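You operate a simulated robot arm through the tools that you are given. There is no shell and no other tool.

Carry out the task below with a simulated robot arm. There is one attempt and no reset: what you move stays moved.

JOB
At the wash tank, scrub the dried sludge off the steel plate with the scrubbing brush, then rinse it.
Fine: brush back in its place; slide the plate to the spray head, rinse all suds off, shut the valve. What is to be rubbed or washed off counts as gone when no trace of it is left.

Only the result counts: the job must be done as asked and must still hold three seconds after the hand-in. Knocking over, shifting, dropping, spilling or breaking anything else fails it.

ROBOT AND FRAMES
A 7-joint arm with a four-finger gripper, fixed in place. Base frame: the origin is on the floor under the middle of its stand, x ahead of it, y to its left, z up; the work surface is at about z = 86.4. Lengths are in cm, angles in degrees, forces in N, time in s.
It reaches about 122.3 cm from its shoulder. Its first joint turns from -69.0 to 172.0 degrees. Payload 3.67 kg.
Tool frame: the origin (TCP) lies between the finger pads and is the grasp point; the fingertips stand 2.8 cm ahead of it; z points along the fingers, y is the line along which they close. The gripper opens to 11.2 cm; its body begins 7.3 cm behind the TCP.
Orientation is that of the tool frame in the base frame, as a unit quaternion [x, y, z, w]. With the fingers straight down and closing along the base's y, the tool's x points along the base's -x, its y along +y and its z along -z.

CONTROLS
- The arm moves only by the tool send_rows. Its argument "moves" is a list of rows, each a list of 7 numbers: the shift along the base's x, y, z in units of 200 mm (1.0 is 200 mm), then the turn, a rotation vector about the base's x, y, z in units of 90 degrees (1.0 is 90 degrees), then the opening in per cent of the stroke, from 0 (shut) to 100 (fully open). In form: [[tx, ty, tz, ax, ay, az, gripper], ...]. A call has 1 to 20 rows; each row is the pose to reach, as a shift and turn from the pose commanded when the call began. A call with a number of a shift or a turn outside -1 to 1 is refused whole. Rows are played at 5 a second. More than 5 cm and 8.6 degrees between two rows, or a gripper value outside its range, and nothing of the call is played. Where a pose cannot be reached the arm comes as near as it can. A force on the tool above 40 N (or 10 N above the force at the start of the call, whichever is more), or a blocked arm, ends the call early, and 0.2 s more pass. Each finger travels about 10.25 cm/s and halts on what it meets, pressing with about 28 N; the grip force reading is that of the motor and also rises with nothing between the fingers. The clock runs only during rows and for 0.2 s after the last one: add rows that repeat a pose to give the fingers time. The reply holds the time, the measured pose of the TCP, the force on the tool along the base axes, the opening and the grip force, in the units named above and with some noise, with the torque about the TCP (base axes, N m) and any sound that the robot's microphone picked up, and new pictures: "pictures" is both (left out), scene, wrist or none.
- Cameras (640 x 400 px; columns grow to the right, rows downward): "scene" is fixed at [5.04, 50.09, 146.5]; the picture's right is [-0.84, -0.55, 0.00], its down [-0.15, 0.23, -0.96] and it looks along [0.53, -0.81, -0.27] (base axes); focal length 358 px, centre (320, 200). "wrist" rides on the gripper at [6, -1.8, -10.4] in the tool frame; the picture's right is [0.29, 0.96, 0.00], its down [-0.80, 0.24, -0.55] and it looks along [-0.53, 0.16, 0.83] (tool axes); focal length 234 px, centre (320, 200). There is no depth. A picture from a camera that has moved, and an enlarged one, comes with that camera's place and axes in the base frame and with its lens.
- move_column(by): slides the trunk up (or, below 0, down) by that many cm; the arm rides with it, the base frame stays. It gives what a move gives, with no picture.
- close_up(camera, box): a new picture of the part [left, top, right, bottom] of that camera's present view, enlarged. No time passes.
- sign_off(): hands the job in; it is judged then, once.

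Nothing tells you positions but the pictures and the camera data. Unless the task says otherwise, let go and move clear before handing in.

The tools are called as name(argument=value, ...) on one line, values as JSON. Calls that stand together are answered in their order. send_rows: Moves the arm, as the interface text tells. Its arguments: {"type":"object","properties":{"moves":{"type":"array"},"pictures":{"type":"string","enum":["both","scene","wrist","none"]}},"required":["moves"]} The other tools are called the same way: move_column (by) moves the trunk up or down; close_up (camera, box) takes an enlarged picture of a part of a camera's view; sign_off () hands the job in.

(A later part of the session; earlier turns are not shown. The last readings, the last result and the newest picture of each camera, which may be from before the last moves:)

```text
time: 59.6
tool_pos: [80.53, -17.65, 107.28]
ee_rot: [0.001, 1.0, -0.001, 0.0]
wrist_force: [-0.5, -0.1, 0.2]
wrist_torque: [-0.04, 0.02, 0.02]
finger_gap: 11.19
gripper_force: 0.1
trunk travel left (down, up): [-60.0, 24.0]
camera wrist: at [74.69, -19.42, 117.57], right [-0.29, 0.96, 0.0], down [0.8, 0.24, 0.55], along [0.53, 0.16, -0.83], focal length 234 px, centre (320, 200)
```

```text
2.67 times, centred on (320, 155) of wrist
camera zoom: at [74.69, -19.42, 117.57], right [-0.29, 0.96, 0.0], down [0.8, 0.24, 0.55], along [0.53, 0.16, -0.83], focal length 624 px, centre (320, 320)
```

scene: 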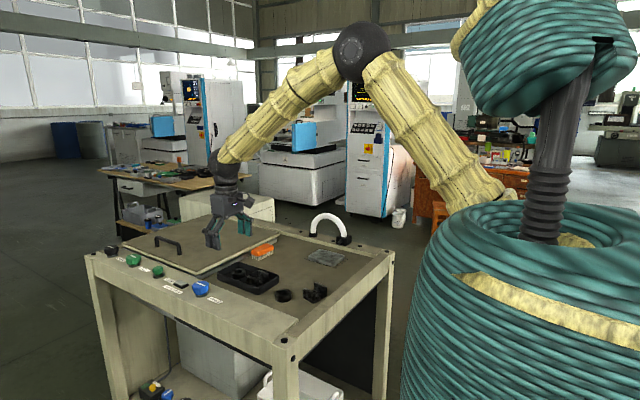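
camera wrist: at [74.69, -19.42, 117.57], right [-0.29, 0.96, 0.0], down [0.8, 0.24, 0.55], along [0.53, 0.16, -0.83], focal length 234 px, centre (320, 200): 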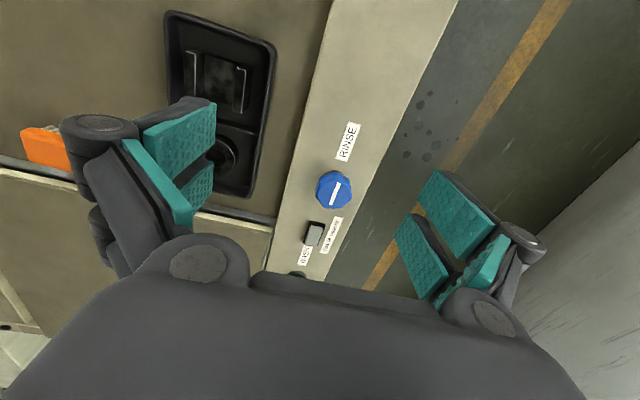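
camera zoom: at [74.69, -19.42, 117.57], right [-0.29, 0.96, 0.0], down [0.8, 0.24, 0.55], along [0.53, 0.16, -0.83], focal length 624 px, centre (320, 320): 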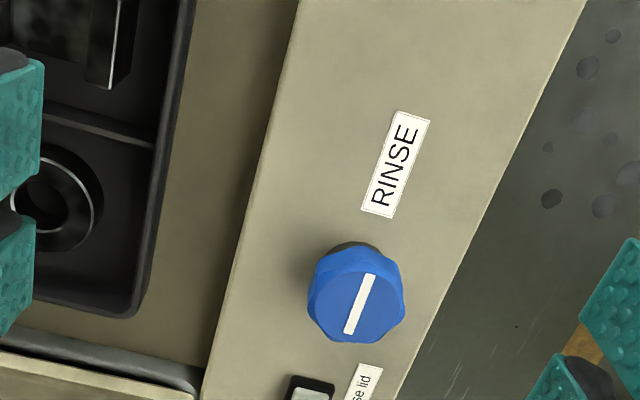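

The RINSE knob's top centre is near (89.7, -12.8, 91.8), it's about 5 cm wide, and its line runs along the panel (shut). I'll move right above it to check the alignment.

send_rows(moves=[[0.15, 0.08, -0.1, 0, 0, 0, 90], [0.3, 0.16, -0.2, 0, 0, 0, 80], [0.42, 0.23, -0.3, 0, 0, 0, 70], [0.4575, 0.2455, -0.3665, 0, 0, 0, 70], [0.4575, 0.2455, -0.3665, 0, 0, 0, 70]])

close_up(camera="wrist", box=[200, 80, 440, 230])

close_up(camera="scene", box=[140, 220, 268, 320])

```text
time: 60.8
tool_pos: [89.67, -12.71, 99.93]
ee_rot: [0.0, 1.0, 0.0, 0.0]
wrist_force: [0.1, -0.3, 0.0]
wrist_torque: [-0.03, -0.03, -0.03]
finger_gap: 7.81
gripper_force: 0.0
trunk travel left (down, up): [-60.0, 24.0]
camera wrist: at [83.8, -14.58, 110.23], right [-0.29, 0.96, 0.0], down [0.8, 0.24, 0.55], along [0.53, 0.16, -0.83], focal length 234 px, centre (320, 200)
```

scene: 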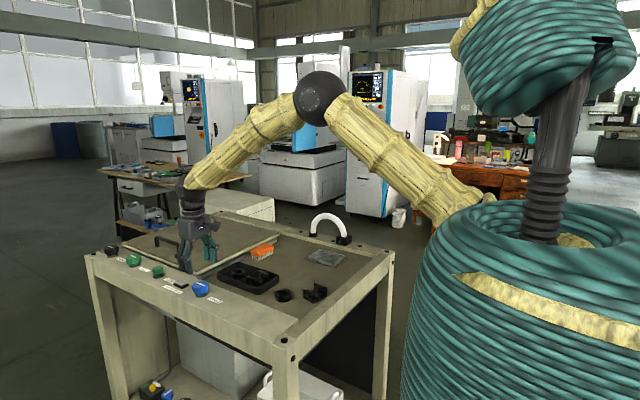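
wrist: 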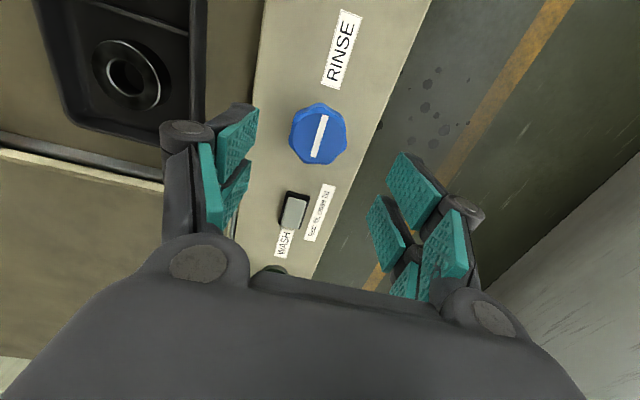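

```text
2.67 times, centred on (320, 155) of wrist
camera zoom: at [83.8, -14.58, 110.23], right [-0.29, 0.96, 0.0], down [0.8, 0.24, 0.55], along [0.53, 0.16, -0.83], focal length 624 px, centre (320, 320)
```

zoom: 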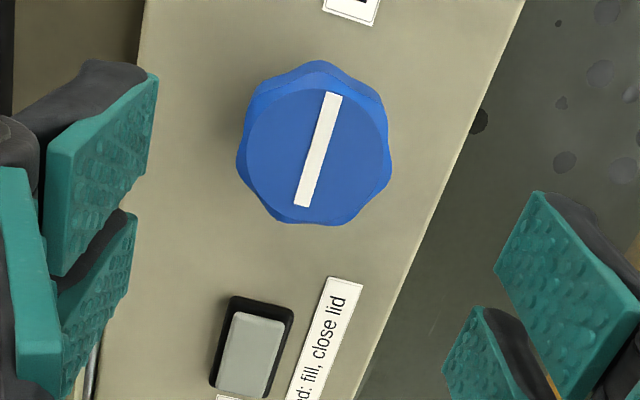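

```text
4.00 times, centred on (204, 270) of scene
camera zoom: at [5.04, 50.09, 146.5], right [-0.84, -0.55, 0.0], down [-0.15, 0.23, -0.96], along [0.53, -0.81, -0.27], focal length 1433 px, centre (784, -80)
```

zoom: 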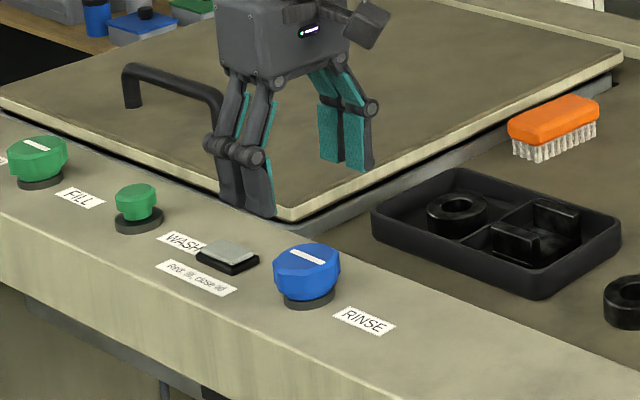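

The knob's top centre is confirmed at (89.73, -12.86, 91.9). I'll descend around it and close the fingers on it.

send_rows(moves=[[0.0015, -0.003, -0.15, 0, 0, 0, 70], [0.0015, -0.003, -0.28, 0, 0, 0, 70], [0.0015, -0.003, -0.35, 0, 0, 0, 70], [0.0015, -0.003, -0.37, 0, 0, 0, 70], [0.0015, -0.003, -0.37, 0, 0, 0, 45], [0.0015, -0.003, -0.37, 0, 0, 0, 30], [0.0015, -0.003, -0.37, 0, 0, 0, 30], [0.0015, -0.003, -0.37, 0, 0, 0, 30]])

close_up(camera="scene", box=[140, 220, 268, 320])

```text
time: 62.6
tool_pos: [89.7, -12.92, 92.52]
ee_rot: [0.002, 1.0, 0.001, 0.0]
wrist_force: [1.1, -4.0, 1.2]
wrist_torque: [-0.17, -0.18, -0.06]
finger_gap: 4.66
gripper_force: 44.6
trunk travel left (down, up): [-60.0, 24.0]
camera wrist: at [83.81, -14.66, 102.83], right [-0.29, 0.96, 0.0], down [0.8, 0.24, 0.55], along [0.53, 0.16, -0.83], focal length 234 px, centre (320, 200)
```

scene: 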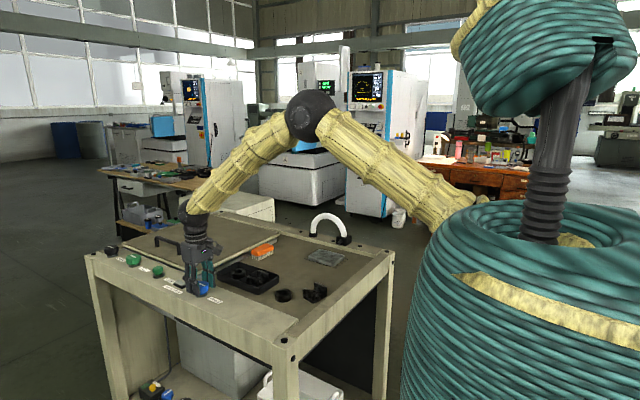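
wrist: 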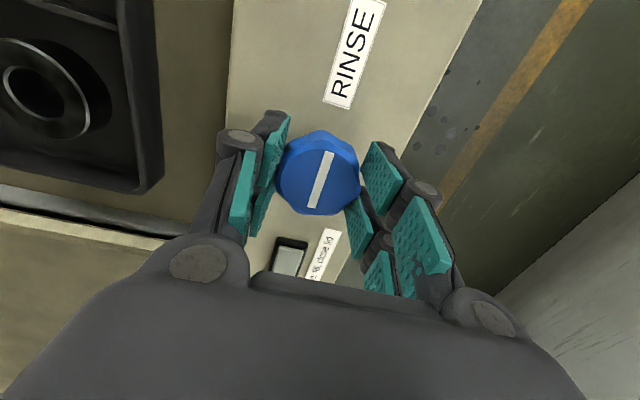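

```text
4.00 times, centred on (204, 270) of scene
camera zoom: at [5.04, 50.09, 146.5], right [-0.84, -0.55, 0.0], down [-0.15, 0.23, -0.96], along [0.53, -0.81, -0.27], focal length 1433 px, centre (784, -80)
```

zoom: 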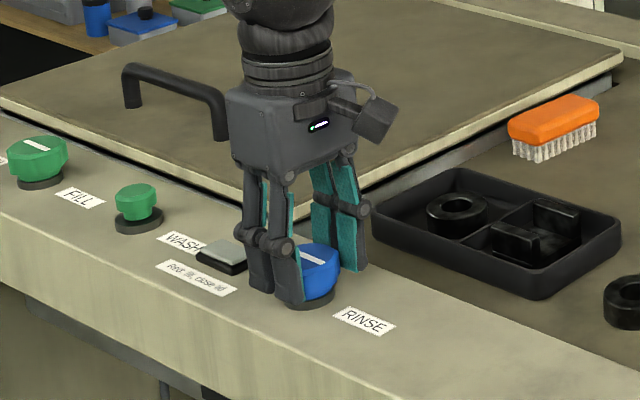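

The knob is gripped (gap 4.66). I'll try a small counter-clockwise turn and see whether it moves freely.

send_rows(moves=[[0, 0, 0, 0, 0, 0.05, 30], [0, 0, 0, 0, 0, 0.11, 30], [0, 0, 0, 0, 0, 0.17, 30], [0, 0, 0, 0, 0, 0.22, 30], [0, 0, 0, 0, 0, 0.22, 30]])

close_up(camera="wrist", box=[220, 100, 420, 250])

```text
time: 63.8
tool_pos: [89.7, -12.83, 92.48]
ee_rot: [-0.171, 0.985, 0.0, -0.001]
wrist_force: [-0.6, -11.1, -6.0]
wrist_torque: [-0.34, -0.32, 0.02]
finger_gap: 4.68
gripper_force: 45.2
trunk travel left (down, up): [-60.0, 24.0]
camera wrist: at [84.82, -16.68, 102.84], right [-0.6, 0.8, 0.0], down [0.67, 0.5, 0.55], along [0.44, 0.33, -0.83], focal length 234 px, centre (320, 200)
```

scene: 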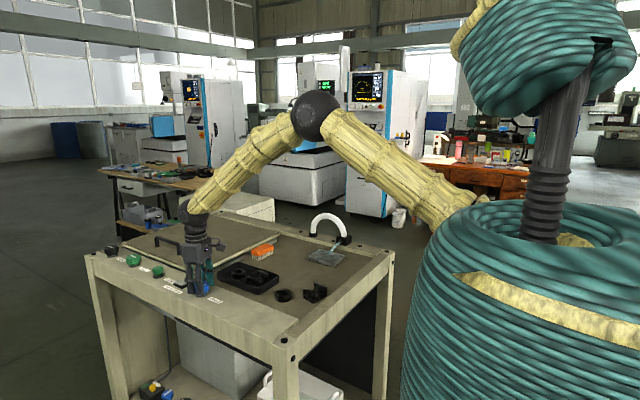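
wrist: 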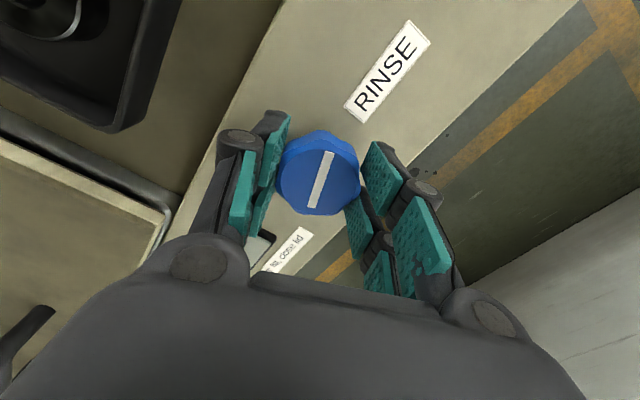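

```text
2.67 times, centred on (320, 175) of wrist
camera zoom: at [84.82, -16.68, 102.84], right [-0.6, 0.8, 0.0], down [0.67, 0.5, 0.55], along [0.44, 0.33, -0.83], focal length 624 px, centre (320, 267)
```

zoom: 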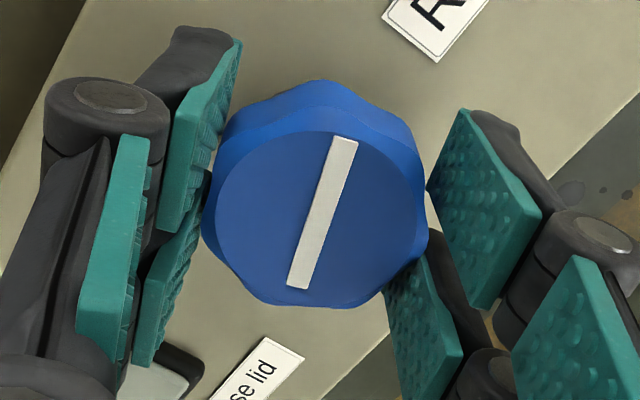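

The knob turns freely counter-clockwise, and something shows at the nozzle. I'll look.

close_up(camera="scene", box=[290, 220, 370, 270])

```text
8.00 times, centred on (330, 245) of scene
camera zoom: at [5.04, 50.09, 146.5], right [-0.84, -0.55, 0.0], down [-0.15, 0.23, -0.96], along [0.53, -0.81, -0.27], focal length 2865 px, centre (240, -160)
```

zoom: 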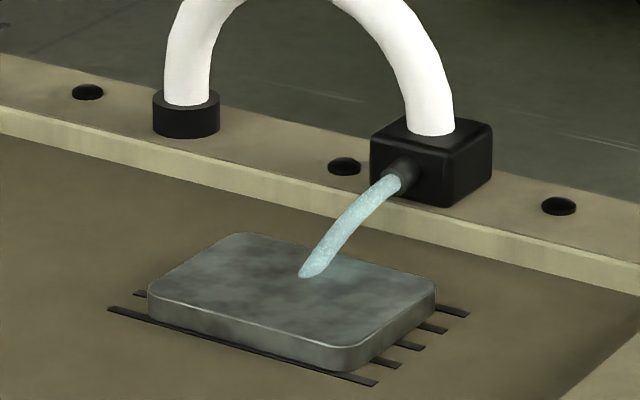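

Water is flowing onto the middle of the plate. I'll open a bit more and watch where the jet lands.

send_rows(moves=[[0, 0, 0, 0, 0, 0.08, 30], [0, 0, 0, 0, 0, 0.16, 30], [0, 0, 0, 0, 0, 0.24, 30], [0, 0, 0, 0, 0, 0.28, 30], [0, 0, 0, 0, 0, 0.28, 30], [0, 0, 0, 0, 0, 0.28, 30]], pictures="scene")

close_up(camera="scene", box=[290, 220, 370, 270])

```text
time: 65.2
tool_pos: [89.89, -12.91, 92.45]
ee_rot: [-0.382, 0.924, 0.001, 0.0]
wrist_force: [1.8, -28.4, -5.8]
wrist_torque: [-0.82, 0.13, -0.15]
finger_gap: 4.68
gripper_force: 45.6
trunk travel left (down, up): [-60.0, 24.0]
```

scene: 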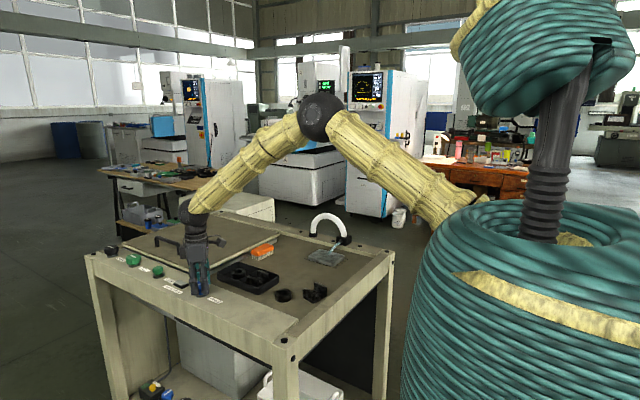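

```text
8.00 times, centred on (330, 245) of scene
camera zoom: at [5.04, 50.09, 146.5], right [-0.84, -0.55, 0.0], down [-0.15, 0.23, -0.96], along [0.53, -0.81, -0.27], focal length 2865 px, centre (240, -160)
```

zoom: 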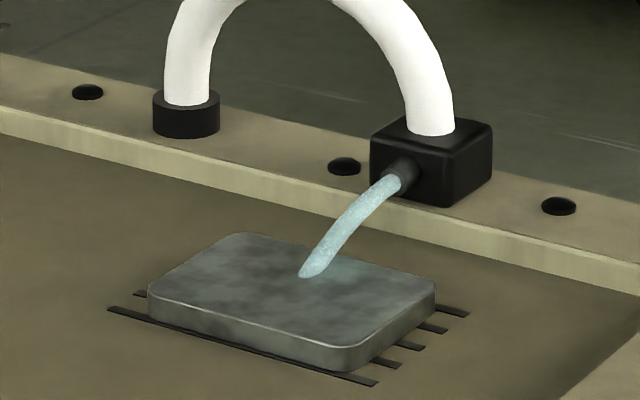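

The jet is unchanged and lands at the plate's centre. I'll zoom in for any suds on the plate.

close_up(camera="scene", box=[300, 240, 356, 270])

```text
11.43 times, centred on (328, 255) of scene
camera zoom: at [5.04, 50.09, 146.5], right [-0.84, -0.55, 0.0], down [-0.15, 0.23, -0.96], along [0.53, -0.81, -0.27], focal length 4093 px, centre (229, -429)
```

zoom: 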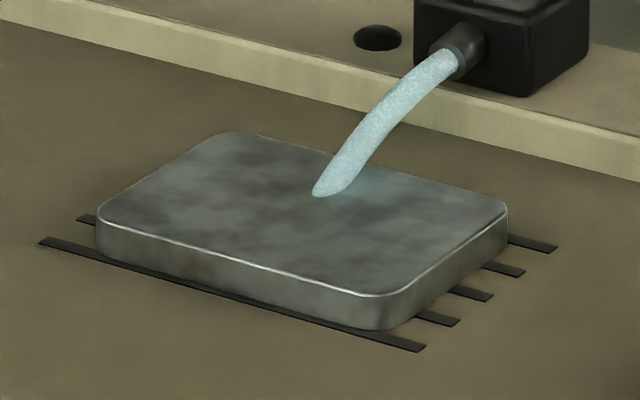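

No suds show from here, and the jet covers the middle. I'll ease the sideways load on the knob and let the water run for several seconds.

send_rows(moves=[[0, -0.003, 0, 0, 0, 0, 30], [0, -0.006, 0, 0, 0, 0, 30], [0, -0.006, 0, 0, 0, 0, 30], [0, -0.006, 0, 0, 0, 0, 30], [0, -0.006, 0, 0, 0, 0, 30], [0, -0.006, 0, 0, 0, 0, 30], [0, -0.006, 0, 0, 0, 0, 30], [0, -0.006, 0, 0, 0, 0, 30], [0, -0.006, 0, 0, 0, 0, 30], [0, -0.006, 0, 0, 0, 0, 30], [0, -0.006, 0, 0, 0, 0, 30], [0, -0.006, 0, 0, 0, 0, 30], [0, -0.006, 0, 0, 0, 0, 30], [0, -0.006, 0, 0, 0, 0, 30], [0, -0.006, 0, 0, 0, 0, 30]], pictures="scene")

close_up(camera="scene", box=[300, 240, 356, 270])

```text
time: 68.4
tool_pos: [89.83, -13.02, 92.45]
ee_rot: [-0.382, 0.924, 0.001, 0.0]
wrist_force: [10.4, -6.4, -5.6]
wrist_torque: [-0.08, -0.28, -0.01]
finger_gap: 4.65
gripper_force: 46.1
trunk travel left (down, up): [-60.0, 24.0]
```

scene: 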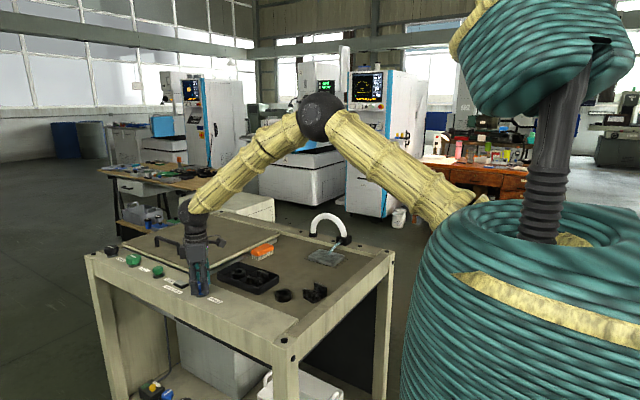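

```text
11.43 times, centred on (328, 255) of scene
camera zoom: at [5.04, 50.09, 146.5], right [-0.84, -0.55, 0.0], down [-0.15, 0.23, -0.96], along [0.53, -0.81, -0.27], focal length 4093 px, centre (229, -429)
```

zoom: 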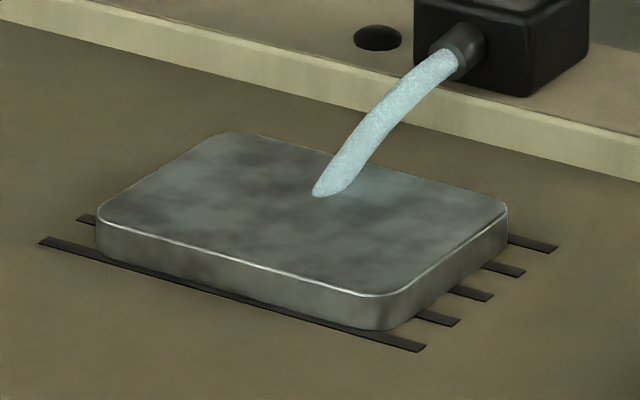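

The flow is steady. I'll let go of the open knob and go look at the plate from above with the wrist camera, to be sure about suds.

send_rows(moves=[[0, 0, 0, 0, 0, 0, 50], [0, 0, 0, 0, 0, 0, 65], [0, 0, 0, 0, 0, 0, 65], [0, 0, 0.08, 0, 0, 0, 65], [0, 0, 0.2, 0, 0, 0, 65], [0, 0, 0.4, 0, 0, 0, 65], [0, 0, 0.6, 0, 0, -0.08, 65], [0, 0, 0.8, 0, 0, -0.16, 65], [0, 0, 0.8, 0, 0, -0.25, 65], [0, 0, 0.8, 0, 0, -0.34, 65], [0, 0, 0.8, 0, 0, -0.42, 65], [0, 0, 0.8, 0, 0, -0.5, 65], [0, 0, 0.8, 0, 0, -0.5, 65]])

close_up(camera="wrist", box=[200, 50, 440, 200])

```text
time: 71.2
tool_pos: [89.65, -12.97, 108.55]
ee_rot: [0.001, 1.0, 0.0, 0.0]
wrist_force: [-0.9, -0.7, 0.9]
wrist_torque: [-0.01, -0.01, 0.05]
finger_gap: 7.29
gripper_force: 0.1
trunk travel left (down, up): [-60.0, 24.0]
camera wrist: at [83.88, -14.75, 118.9], right [-0.29, 0.96, 0.0], down [0.8, 0.24, 0.55], along [0.53, 0.16, -0.83], focal length 234 px, centre (320, 200)
```

scene: 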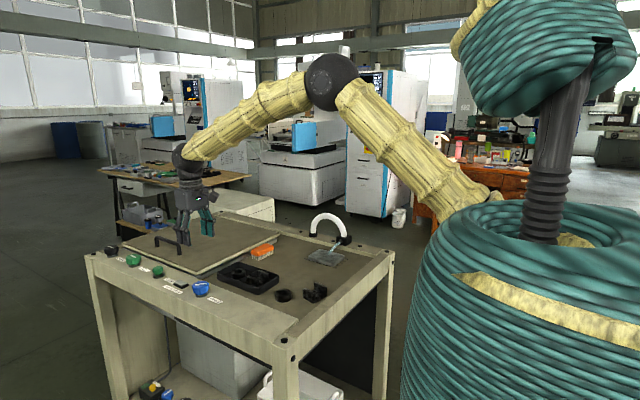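
wrist: 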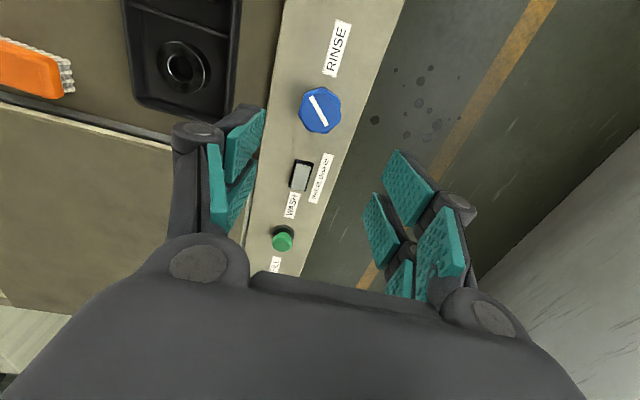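

```text
2.67 times, centred on (320, 125) of wrist
camera zoom: at [83.88, -14.75, 118.9], right [-0.29, 0.96, 0.0], down [0.8, 0.24, 0.55], along [0.53, 0.16, -0.83], focal length 624 px, centre (320, 400)
```

zoom: 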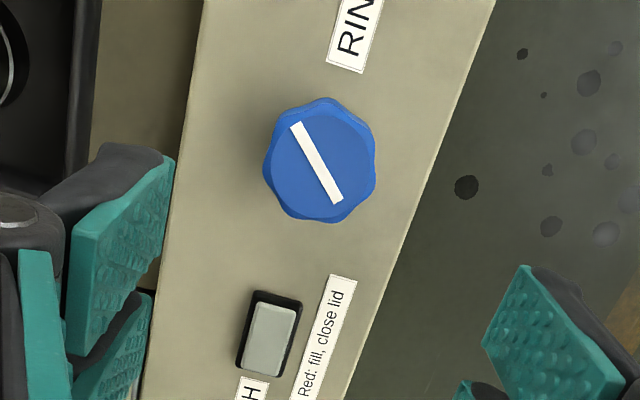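

The knob stays open at 45°. I'll travel back over the plate for an overhead look at the rinse.

send_rows(moves=[[-0.07, -0.22, 0, 0, 0, 0, 80], [-0.14, -0.44, 0, 0, 0, 0, 90], [-0.21, -0.66, 0, 0, 0, 0, 90], [-0.28, -0.88, 0, 0, 0, 0, 90], [-0.32, -1.0, 0, 0, 0, 0, 90]], pictures="none")

send_rows(moves=[[-0.07, -0.22, 0, 0, 0, 0, 90], [-0.14, -0.44, 0, 0, 0, 0, 90], [-0.21, -0.66, 0, 0, 0, 0, 90], [-0.28, -0.88, 0, 0, 0, 0, 90], [-0.35, -1.0, -0.05, 0, 0, 0, 90], [-0.5, -1.0, -0.15, 0, 0, 0, 90], [-0.54, -1.0, -0.3, 0, 0, 0, 90], [-0.54, -1.0, -0.3, 0, 0, 0, 90]])

close_up(camera="wrist", box=[200, 0, 440, 150])

```text
time: 72.4
tool_pos: [83.25, -33.1, 108.74]
ee_rot: [-0.001, 1.0, 0.001, 0.0]
wrist_force: [0.2, 0.5, -1.1]
wrist_torque: [0.04, -0.02, 0.0]
finger_gap: 10.06
gripper_force: 0.2
trunk travel left (down, up): [-60.0, 24.0]
```

```text
time: 74.2
tool_pos: [72.17, -53.04, 102.58]
ee_rot: [0.0, 1.0, 0.0, 0.001]
wrist_force: [-0.5, -0.5, 0.0]
wrist_torque: [0.01, -0.01, -0.02]
finger_gap: 10.07
gripper_force: 0.0
trunk travel left (down, up): [-60.0, 24.0]
camera wrist: at [66.41, -54.77, 112.86], right [-0.29, 0.96, 0.0], down [0.8, 0.24, 0.55], along [0.53, 0.16, -0.83], focal length 234 px, centre (320, 200)
```

scene: 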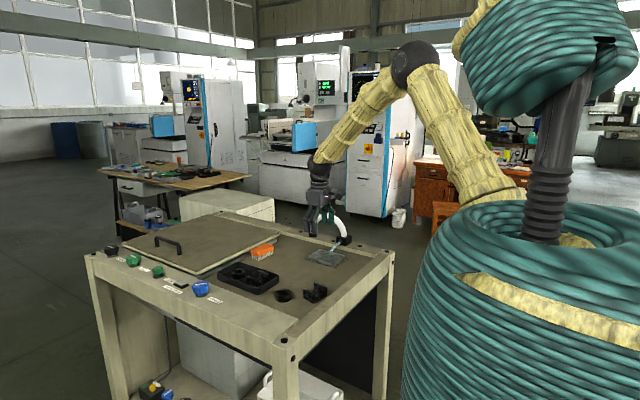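
wrist: 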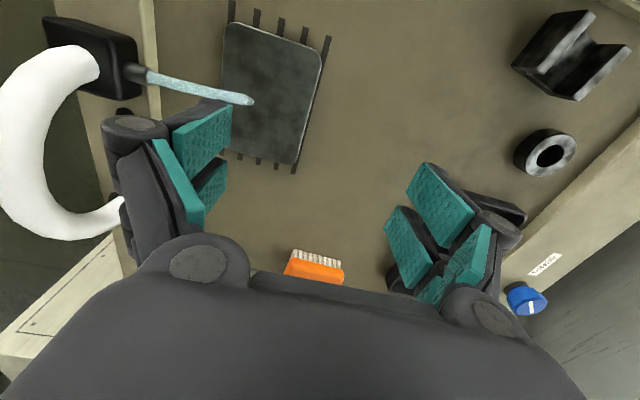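

```text
2.67 times, centred on (320, 75) of wrist
camera zoom: at [66.41, -54.77, 112.86], right [-0.29, 0.96, 0.0], down [0.8, 0.24, 0.55], along [0.53, 0.16, -0.83], focal length 624 px, centre (320, 533)
```

zoom: 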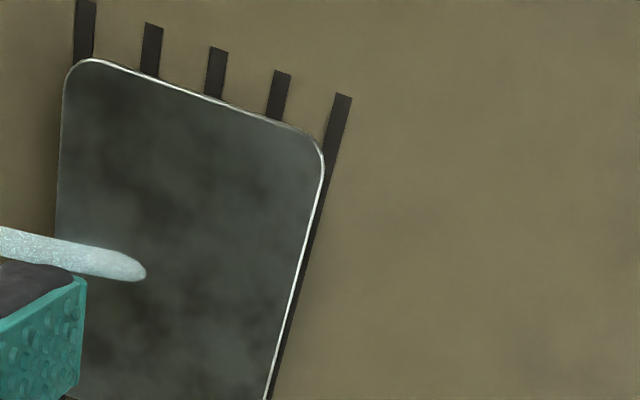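

No suds are visible, and the jet lands at about (73.2, -59.9). I'll take a nearer, centred look at the plate from above.

send_rows(moves=[[-0.1, -0.05, -0.05, 0, 0, 0, 90], [-0.2, -0.12, -0.12, 0, 0, 0, 90], [-0.325, -0.2, -0.23, 0, 0, 0, 90], [-0.325, -0.2, -0.23, 0, 0, 0, 90]], pictures="wrist")

close_up(camera="wrist", box=[220, 100, 412, 250])

```text
time: 75.2
tool_pos: [66.0, -56.81, 98.05]
ee_rot: [0.001, 1.0, 0.0, 0.0]
wrist_force: [-0.2, -0.1, -0.5]
wrist_torque: [0.0, 0.0, 0.02]
finger_gap: 10.09
gripper_force: 0.1
trunk travel left (down, up): [-60.0, 24.0]
camera wrist: at [60.19, -58.6, 108.31], right [-0.29, 0.96, 0.0], down [0.8, 0.24, 0.55], along [0.53, 0.16, -0.83], focal length 234 px, centre (320, 200)
```

wrist: 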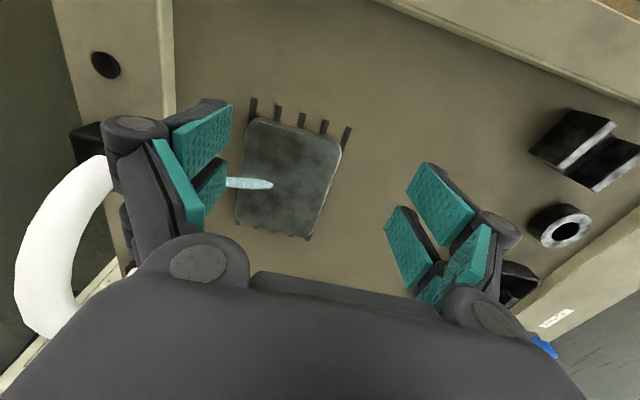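

```text
2.67 times, centred on (316, 175) of wrist
camera zoom: at [60.19, -58.6, 108.31], right [-0.29, 0.96, 0.0], down [0.8, 0.24, 0.55], along [0.53, 0.16, -0.83], focal length 624 px, centre (331, 267)
```

zoom: 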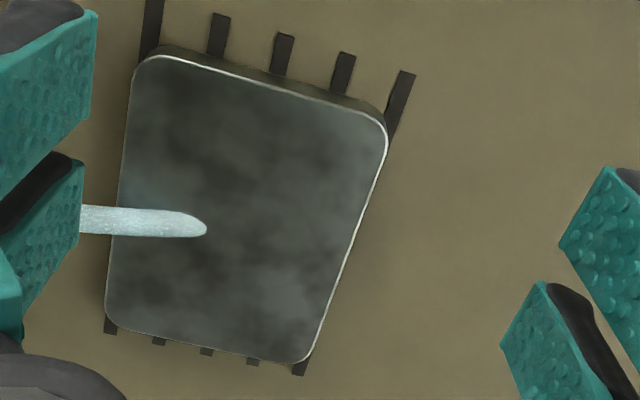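

I'll return to exactly the pre-rinse viewing pose so I can compare the plate before and after directly.

send_rows(moves=[[0.1, 0.005, 0.05, 0, 0, 0, 88], [0.2, 0.01, 0.1, 0, 0, 0, 88], [0.326, 0.0135, 0.165, 0, 0, 0, 88], [0.326, 0.0135, 0.165, 0, 0, 0, 88]])

close_up(camera="scene", box=[260, 200, 372, 280])

close_up(camera="wrist", box=[120, 20, 408, 200])

```text
time: 76.2
tool_pos: [72.62, -56.75, 101.15]
ee_rot: [0.001, 1.0, 0.001, 0.0]
wrist_force: [0.0, -0.2, 0.7]
wrist_torque: [-0.01, -0.03, 0.0]
finger_gap: 9.88
gripper_force: 0.1
trunk travel left (down, up): [-60.0, 24.0]
camera wrist: at [66.6, -58.59, 111.57], right [-0.29, 0.96, 0.0], down [0.8, 0.24, 0.55], along [0.53, 0.16, -0.83], focal length 234 px, centre (320, 200)
```

scene: 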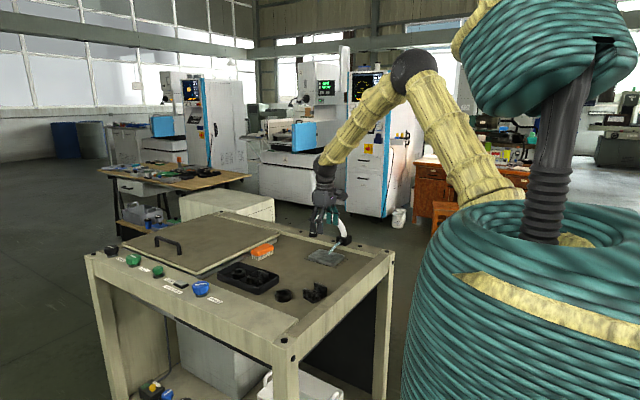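
wrist: 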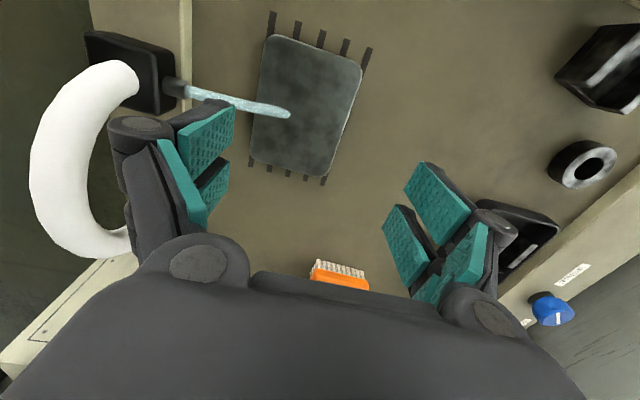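

```text
5.00 times, centred on (316, 240) of scene
camera zoom: at [5.04, 50.09, 146.5], right [-0.84, -0.55, 0.0], down [-0.15, 0.23, -0.96], along [0.53, -0.81, -0.27], focal length 1791 px, centre (340, 0)
```

zoom: 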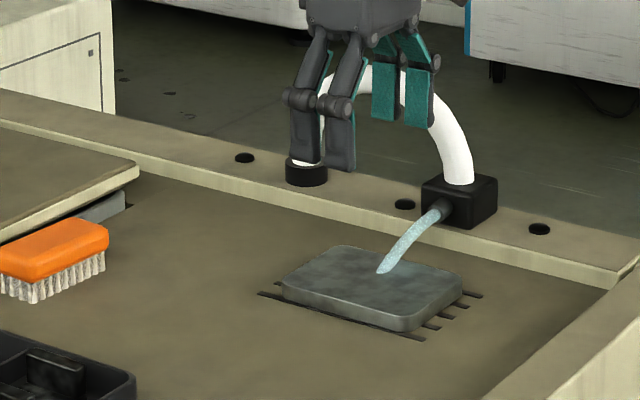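

```text
2.22 times, centred on (264, 110) of wrist
camera zoom: at [66.6, -58.59, 111.57], right [-0.29, 0.96, 0.0], down [0.8, 0.24, 0.55], along [0.53, 0.16, -0.83], focal length 520 px, centre (444, 400)
```

zoom: 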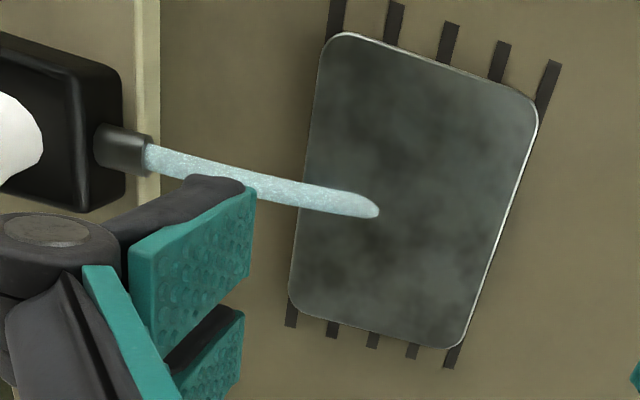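

The plate looks uniformly clean and slightly darker (wet) than before. I'll take the tightest view I can to check the corners against the centre.

close_up(camera="wrist", box=[240, 25, 368, 105])

close_up(camera="wrist", box=[240, 100, 368, 180])

close_up(camera="scene", box=[300, 240, 356, 270])

```text
5.00 times, centred on (304, 65) of wrist
camera zoom: at [66.6, -58.59, 111.57], right [-0.29, 0.96, 0.0], down [0.8, 0.24, 0.55], along [0.53, 0.16, -0.83], focal length 1171 px, centre (400, 875)
```

zoom: 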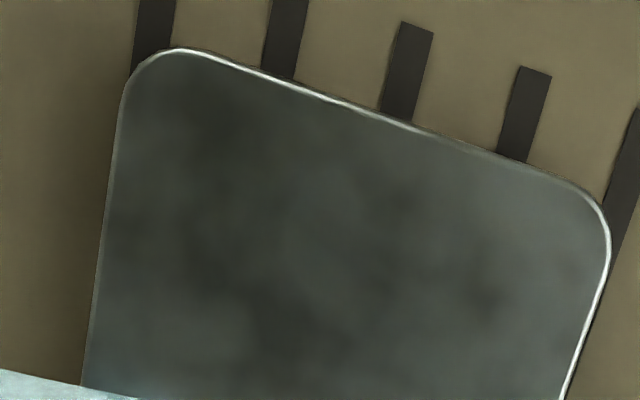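

```text
5.00 times, centred on (304, 140) of wrist
camera zoom: at [66.6, -58.59, 111.57], right [-0.29, 0.96, 0.0], down [0.8, 0.24, 0.55], along [0.53, 0.16, -0.83], focal length 1171 px, centre (400, 500)
```

zoom: 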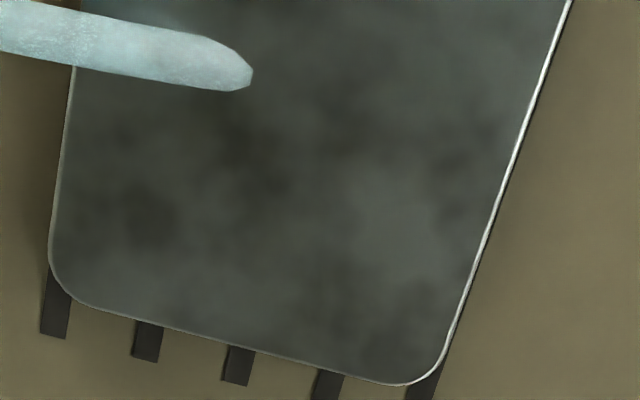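

```text
11.43 times, centred on (328, 255) of scene
camera zoom: at [5.04, 50.09, 146.5], right [-0.84, -0.55, 0.0], down [-0.15, 0.23, -0.96], along [0.53, -0.81, -0.27], focal length 4093 px, centre (229, -429)
```

zoom: 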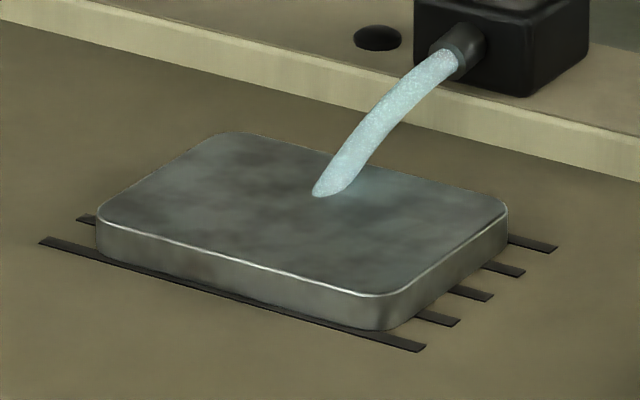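

The surface is smooth and uniform with no suds visible anywhere. To be certain the whole face is rinsed, I'll slide the plate a little each way under the jet. I'll grip its near half first, with my fingers clear of the stream.

send_rows(moves=[[-0.08, -0.05, 0, 0, 0, 0, 90], [-0.1525, -0.1, -0.05, 0, 0, 0, 90], [-0.1525, -0.1, -0.22, 0, 0, 0, 90], [-0.1525, -0.1, -0.4, 0, 0, 0, 90], [-0.1525, -0.1, -0.52, 0, 0, 0, 90], [-0.1525, -0.1, -0.58, 0, 0, 0, 90], [-0.1525, -0.1, -0.597, 0, 0, 0, 90], [-0.1525, -0.1, -0.597, 0, 0, 0, 90]])

close_up(camera="scene", box=[284, 210, 380, 280])

```text
time: 78.0
tool_pos: [69.58, -58.87, 89.45]
ee_rot: [0.0, 1.0, 0.001, 0.0]
wrist_force: [0.7, 0.1, 0.2]
wrist_torque: [-0.02, 0.0, 0.0]
finger_gap: 10.09
gripper_force: 0.1
trunk travel left (down, up): [-60.0, 24.0]
camera wrist: at [63.68, -60.58, 99.7], right [-0.29, 0.96, 0.0], down [0.8, 0.24, 0.55], along [0.53, 0.16, -0.83], focal length 234 px, centre (320, 200)
```

scene: 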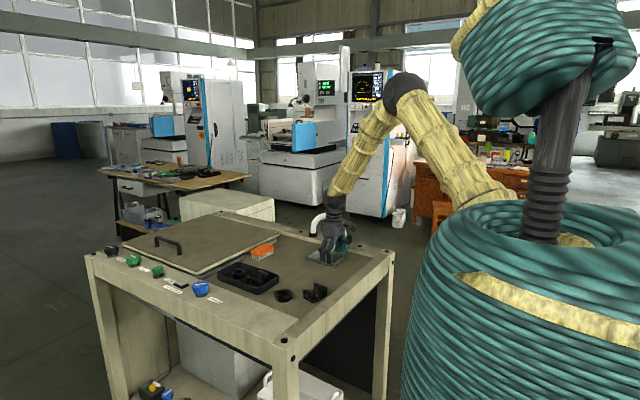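
wrist: 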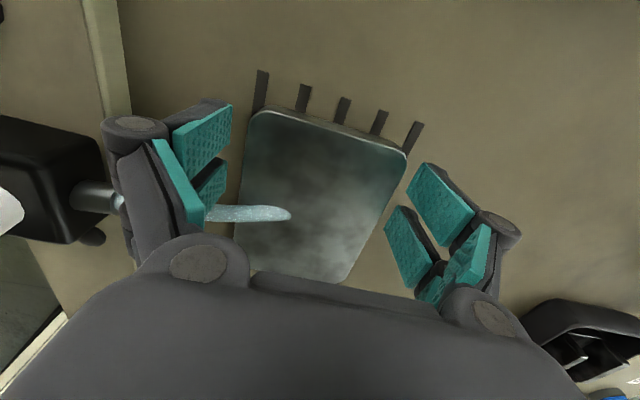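

```text
5.71 times, centred on (332, 245) of scene
camera zoom: at [5.04, 50.09, 146.5], right [-0.84, -0.55, 0.0], down [-0.15, 0.23, -0.96], along [0.53, -0.81, -0.27], focal length 2046 px, centre (251, -57)
```

zoom: 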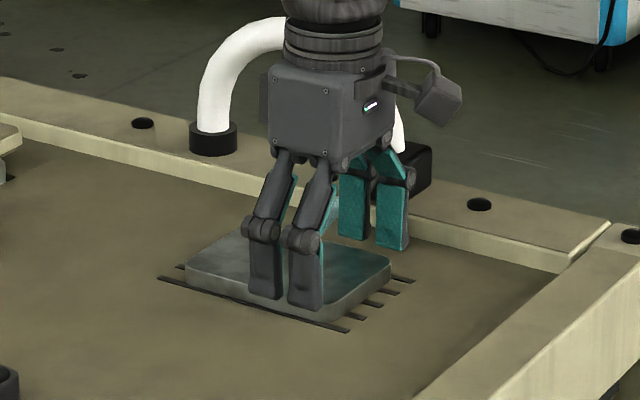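

From this angle I see pale, foggy streaks on the plate near the jet. I'll zoom in to see whether they're suds or a reflection.

close_up(camera="wrist", box=[220, 95, 420, 295])

```text
2.00 times, centred on (320, 195) of wrist
camera zoom: at [63.68, -60.58, 99.7], right [-0.29, 0.96, 0.0], down [0.8, 0.24, 0.55], along [0.53, 0.16, -0.83], focal length 468 px, centre (320, 210)
```

zoom: 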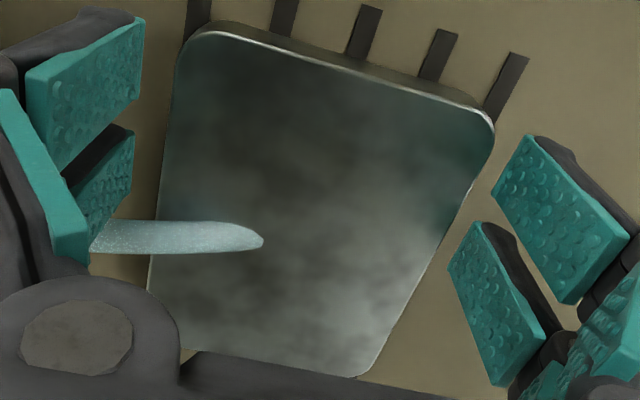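

That is only a reflection in the wet steel. I'll grip the plate and slide it 4 cm toward -x so that the jet washes its far half, pause, then bring it back.

send_rows(moves=[[0, 0, 0, 0, 0, 0, 75], [0, 0, 0, 0, 0, 0, 70], [0, 0, 0, 0, 0, 0, 70], [-0.03, 0, 0, 0, 0, 0, 70], [-0.07, 0, 0, 0, 0, 0, 70], [-0.11, 0, 0, 0, 0, 0, 70], [-0.15, 0, 0, 0, 0, 0, 70], [-0.19, 0, 0, 0, 0, 0, 70], [-0.22, 0, 0, 0, 0, 0, 70], [-0.22, 0, 0, 0, 0, 0, 70], [-0.22, -0.04, 0, 0, 0, 0, 70], [-0.22, -0.04, 0, 0, 0, 0, 70], [-0.22, 0, 0, 0, 0, 0, 70], [-0.22, 0.05, 0, 0, 0, 0, 70], [-0.22, 0.1, 0, 0, 0, 0, 70], [-0.22, 0.1, 0, 0, 0, 0, 70], [-0.22, 0.1, 0, 0, 0, 0, 70]])

close_up(camera="wrist", box=[200, 50, 440, 290])

```text
time: 78.8
tool_pos: [69.96, -58.11, 90.52]
ee_rot: [-0.002, 1.0, -0.002, 0.007]
wrist_force: [-0.1, 18.9, 45.2]
wrist_torque: [1.26, 1.14, -0.26]
finger_gap: 2.98
gripper_force: 16.8
trunk travel left (down, up): [-60.0, 24.0]
stopped in row 4: the force on the tool passed its limit at 47 N (the readings are from after the stop); the commanded pose is now the measured one
camera wrist: at [63.88, -59.9, 100.83], right [-0.29, 0.96, -0.01], down [0.79, 0.24, 0.56], along [0.54, 0.16, -0.83], focal length 234 px, centre (320, 200)
```

scene: 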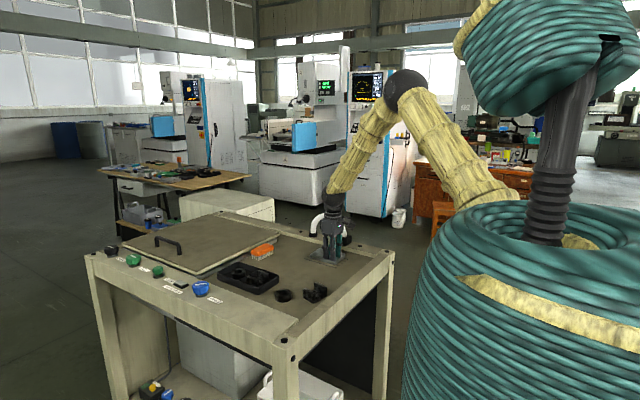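
wrist: 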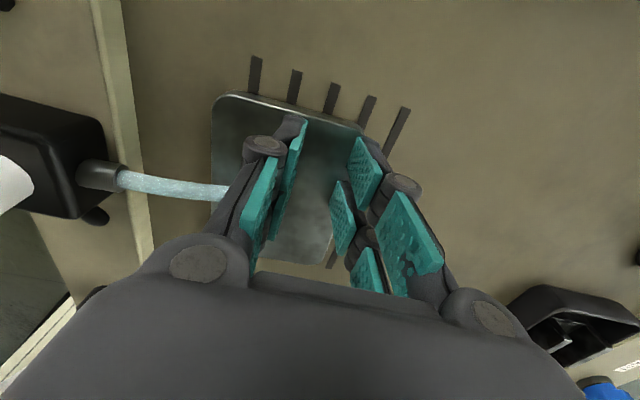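

```text
1.67 times, centred on (320, 170) of wrist
camera zoom: at [63.88, -59.9, 100.83], right [-0.29, 0.96, -0.01], down [0.79, 0.24, 0.56], along [0.54, 0.16, -0.83], focal length 390 px, centre (320, 250)
```

zoom: 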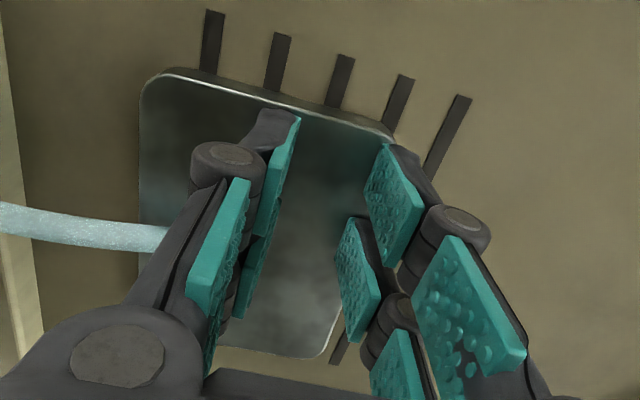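

The fingers slipped off the plate's rounded end and ended up on top of it. I'll lift straight up first and then look.

send_rows(moves=[[0, 0, 0.03, 0, 0, 0, 27], [0, 0, 0.1, 0, 0, 0, 27], [0, 0, 0.25, 0, 0, 0, 27], [0, 0, 0.45, 0, 0, 0, 40], [0, 0, 0.54, 0, 0, 0, 60], [0, 0, 0.54, 0, 0, 0, 88], [0, 0, 0.54, 0, 0, 0, 88]])

close_up(camera="wrist", box=[120, 20, 408, 200])

close_up(camera="scene", box=[284, 210, 380, 280])

```text
time: 80.4
tool_pos: [69.71, -58.92, 100.43]
ee_rot: [0.0, 1.0, 0.0, 0.002]
wrist_force: [-0.8, -0.2, 0.0]
wrist_torque: [0.0, -0.02, 0.01]
finger_gap: 9.85
gripper_force: 0.1
trunk travel left (down, up): [-60.0, 24.0]
camera wrist: at [63.83, -60.66, 110.76], right [-0.29, 0.96, 0.0], down [0.8, 0.24, 0.56], along [0.53, 0.16, -0.83], focal length 234 px, centre (320, 200)
```

scene: 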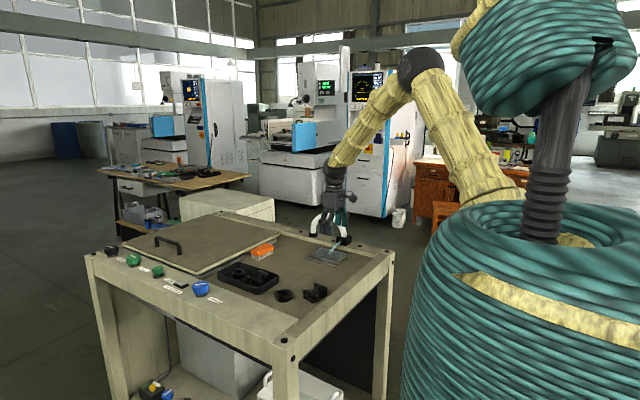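
wrist: 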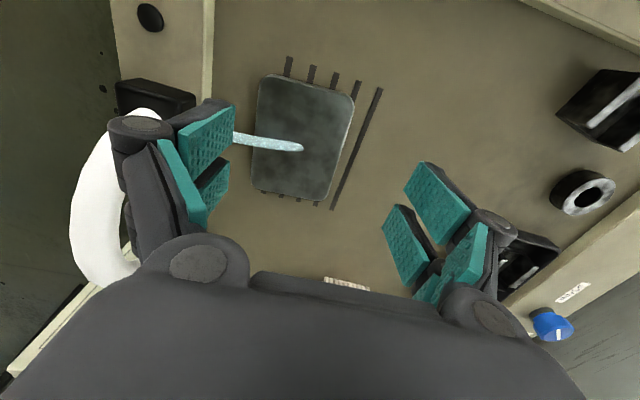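

```text
2.22 times, centred on (264, 110) of wrist
camera zoom: at [63.83, -60.66, 110.76], right [-0.29, 0.96, 0.0], down [0.8, 0.24, 0.56], along [0.53, 0.16, -0.83], focal length 520 px, centre (444, 400)
```

zoom: 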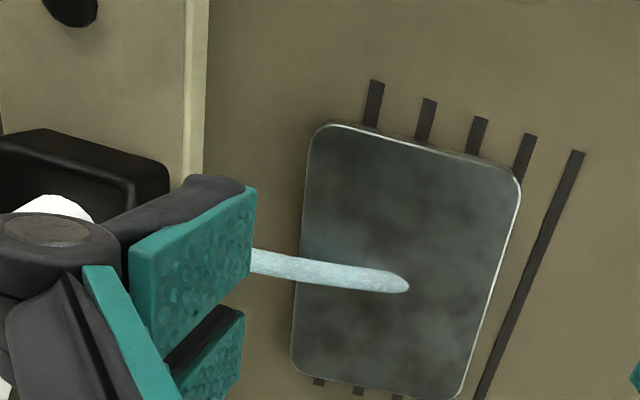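

```text
5.71 times, centred on (332, 245) of scene
camera zoom: at [5.04, 50.09, 146.5], right [-0.84, -0.55, 0.0], down [-0.15, 0.23, -0.96], along [0.53, -0.81, -0.27], focal length 2046 px, centre (251, -57)
```

zoom: 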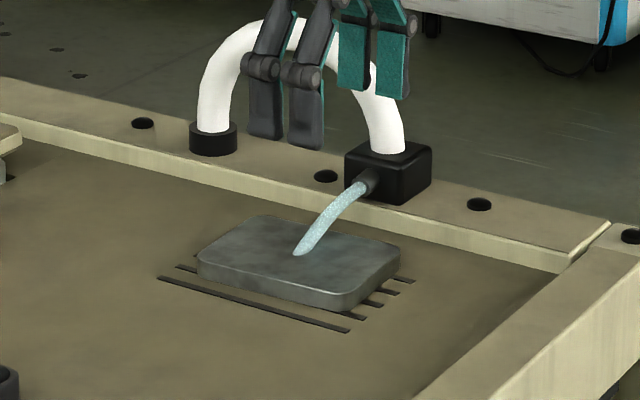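

The plate is still flat, only nudged about 1.5 cm toward the nozzle and turned roughly 4°, with the jet at its centre. Rather than gripping near the nozzle, I'll nudge it lengthwise with closed fingers from its ends so the jet washes both halves. I'll start at the -x end.

send_rows(moves=[[-0.1, -0.03, 0, 0, 0, 0, 60], [-0.22, -0.06, 0, 0, 0, 0, 30], [-0.335, -0.085, -0.03, 0, 0, 0, 0], [-0.335, -0.085, -0.2, 0, 0, 0, 0], [-0.335, -0.085, -0.38, 0, 0, 0, 0], [-0.335, -0.085, -0.5, 0, 0, 0, 0], [-0.335, -0.085, -0.545, 0, 0, 0, 0], [-0.335, -0.085, -0.545, 0, 0, 0, 0]])

close_up(camera="scene", box=[284, 210, 380, 280])

```text
time: 82.2
tool_pos: [62.92, -60.39, 89.43]
ee_rot: [0.0, 1.0, 0.0, 0.001]
wrist_force: [-0.3, -0.2, -0.3]
wrist_torque: [0.02, 0.0, 0.02]
finger_gap: 0.0
gripper_force: 27.7
trunk travel left (down, up): [-60.0, 24.0]
camera wrist: at [57.1, -62.2, 99.82], right [-0.29, 0.96, 0.0], down [0.8, 0.24, 0.56], along [0.53, 0.16, -0.83], focal length 234 px, centre (320, 200)
```

scene: 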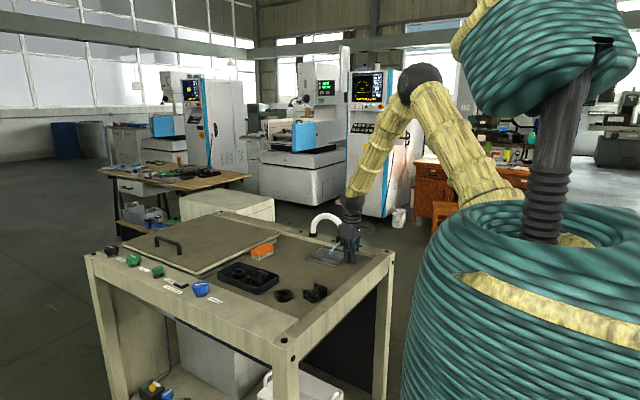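
wrist: 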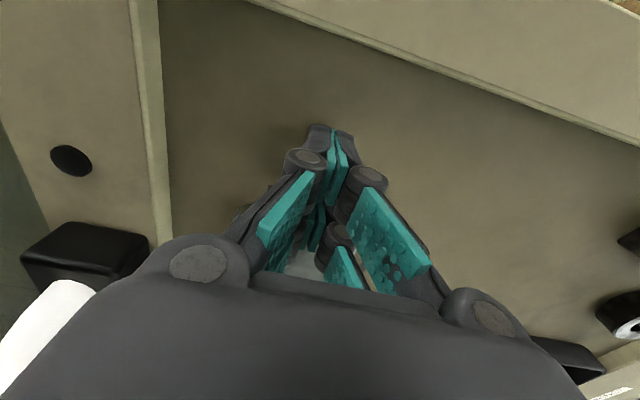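

```text
5.71 times, centred on (332, 245) of scene
camera zoom: at [5.04, 50.09, 146.5], right [-0.84, -0.55, 0.0], down [-0.15, 0.23, -0.96], along [0.53, -0.81, -0.27], focal length 2046 px, centre (251, -57)
```

zoom: 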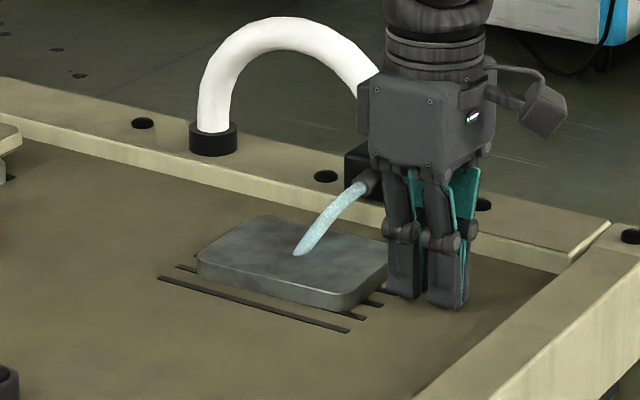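

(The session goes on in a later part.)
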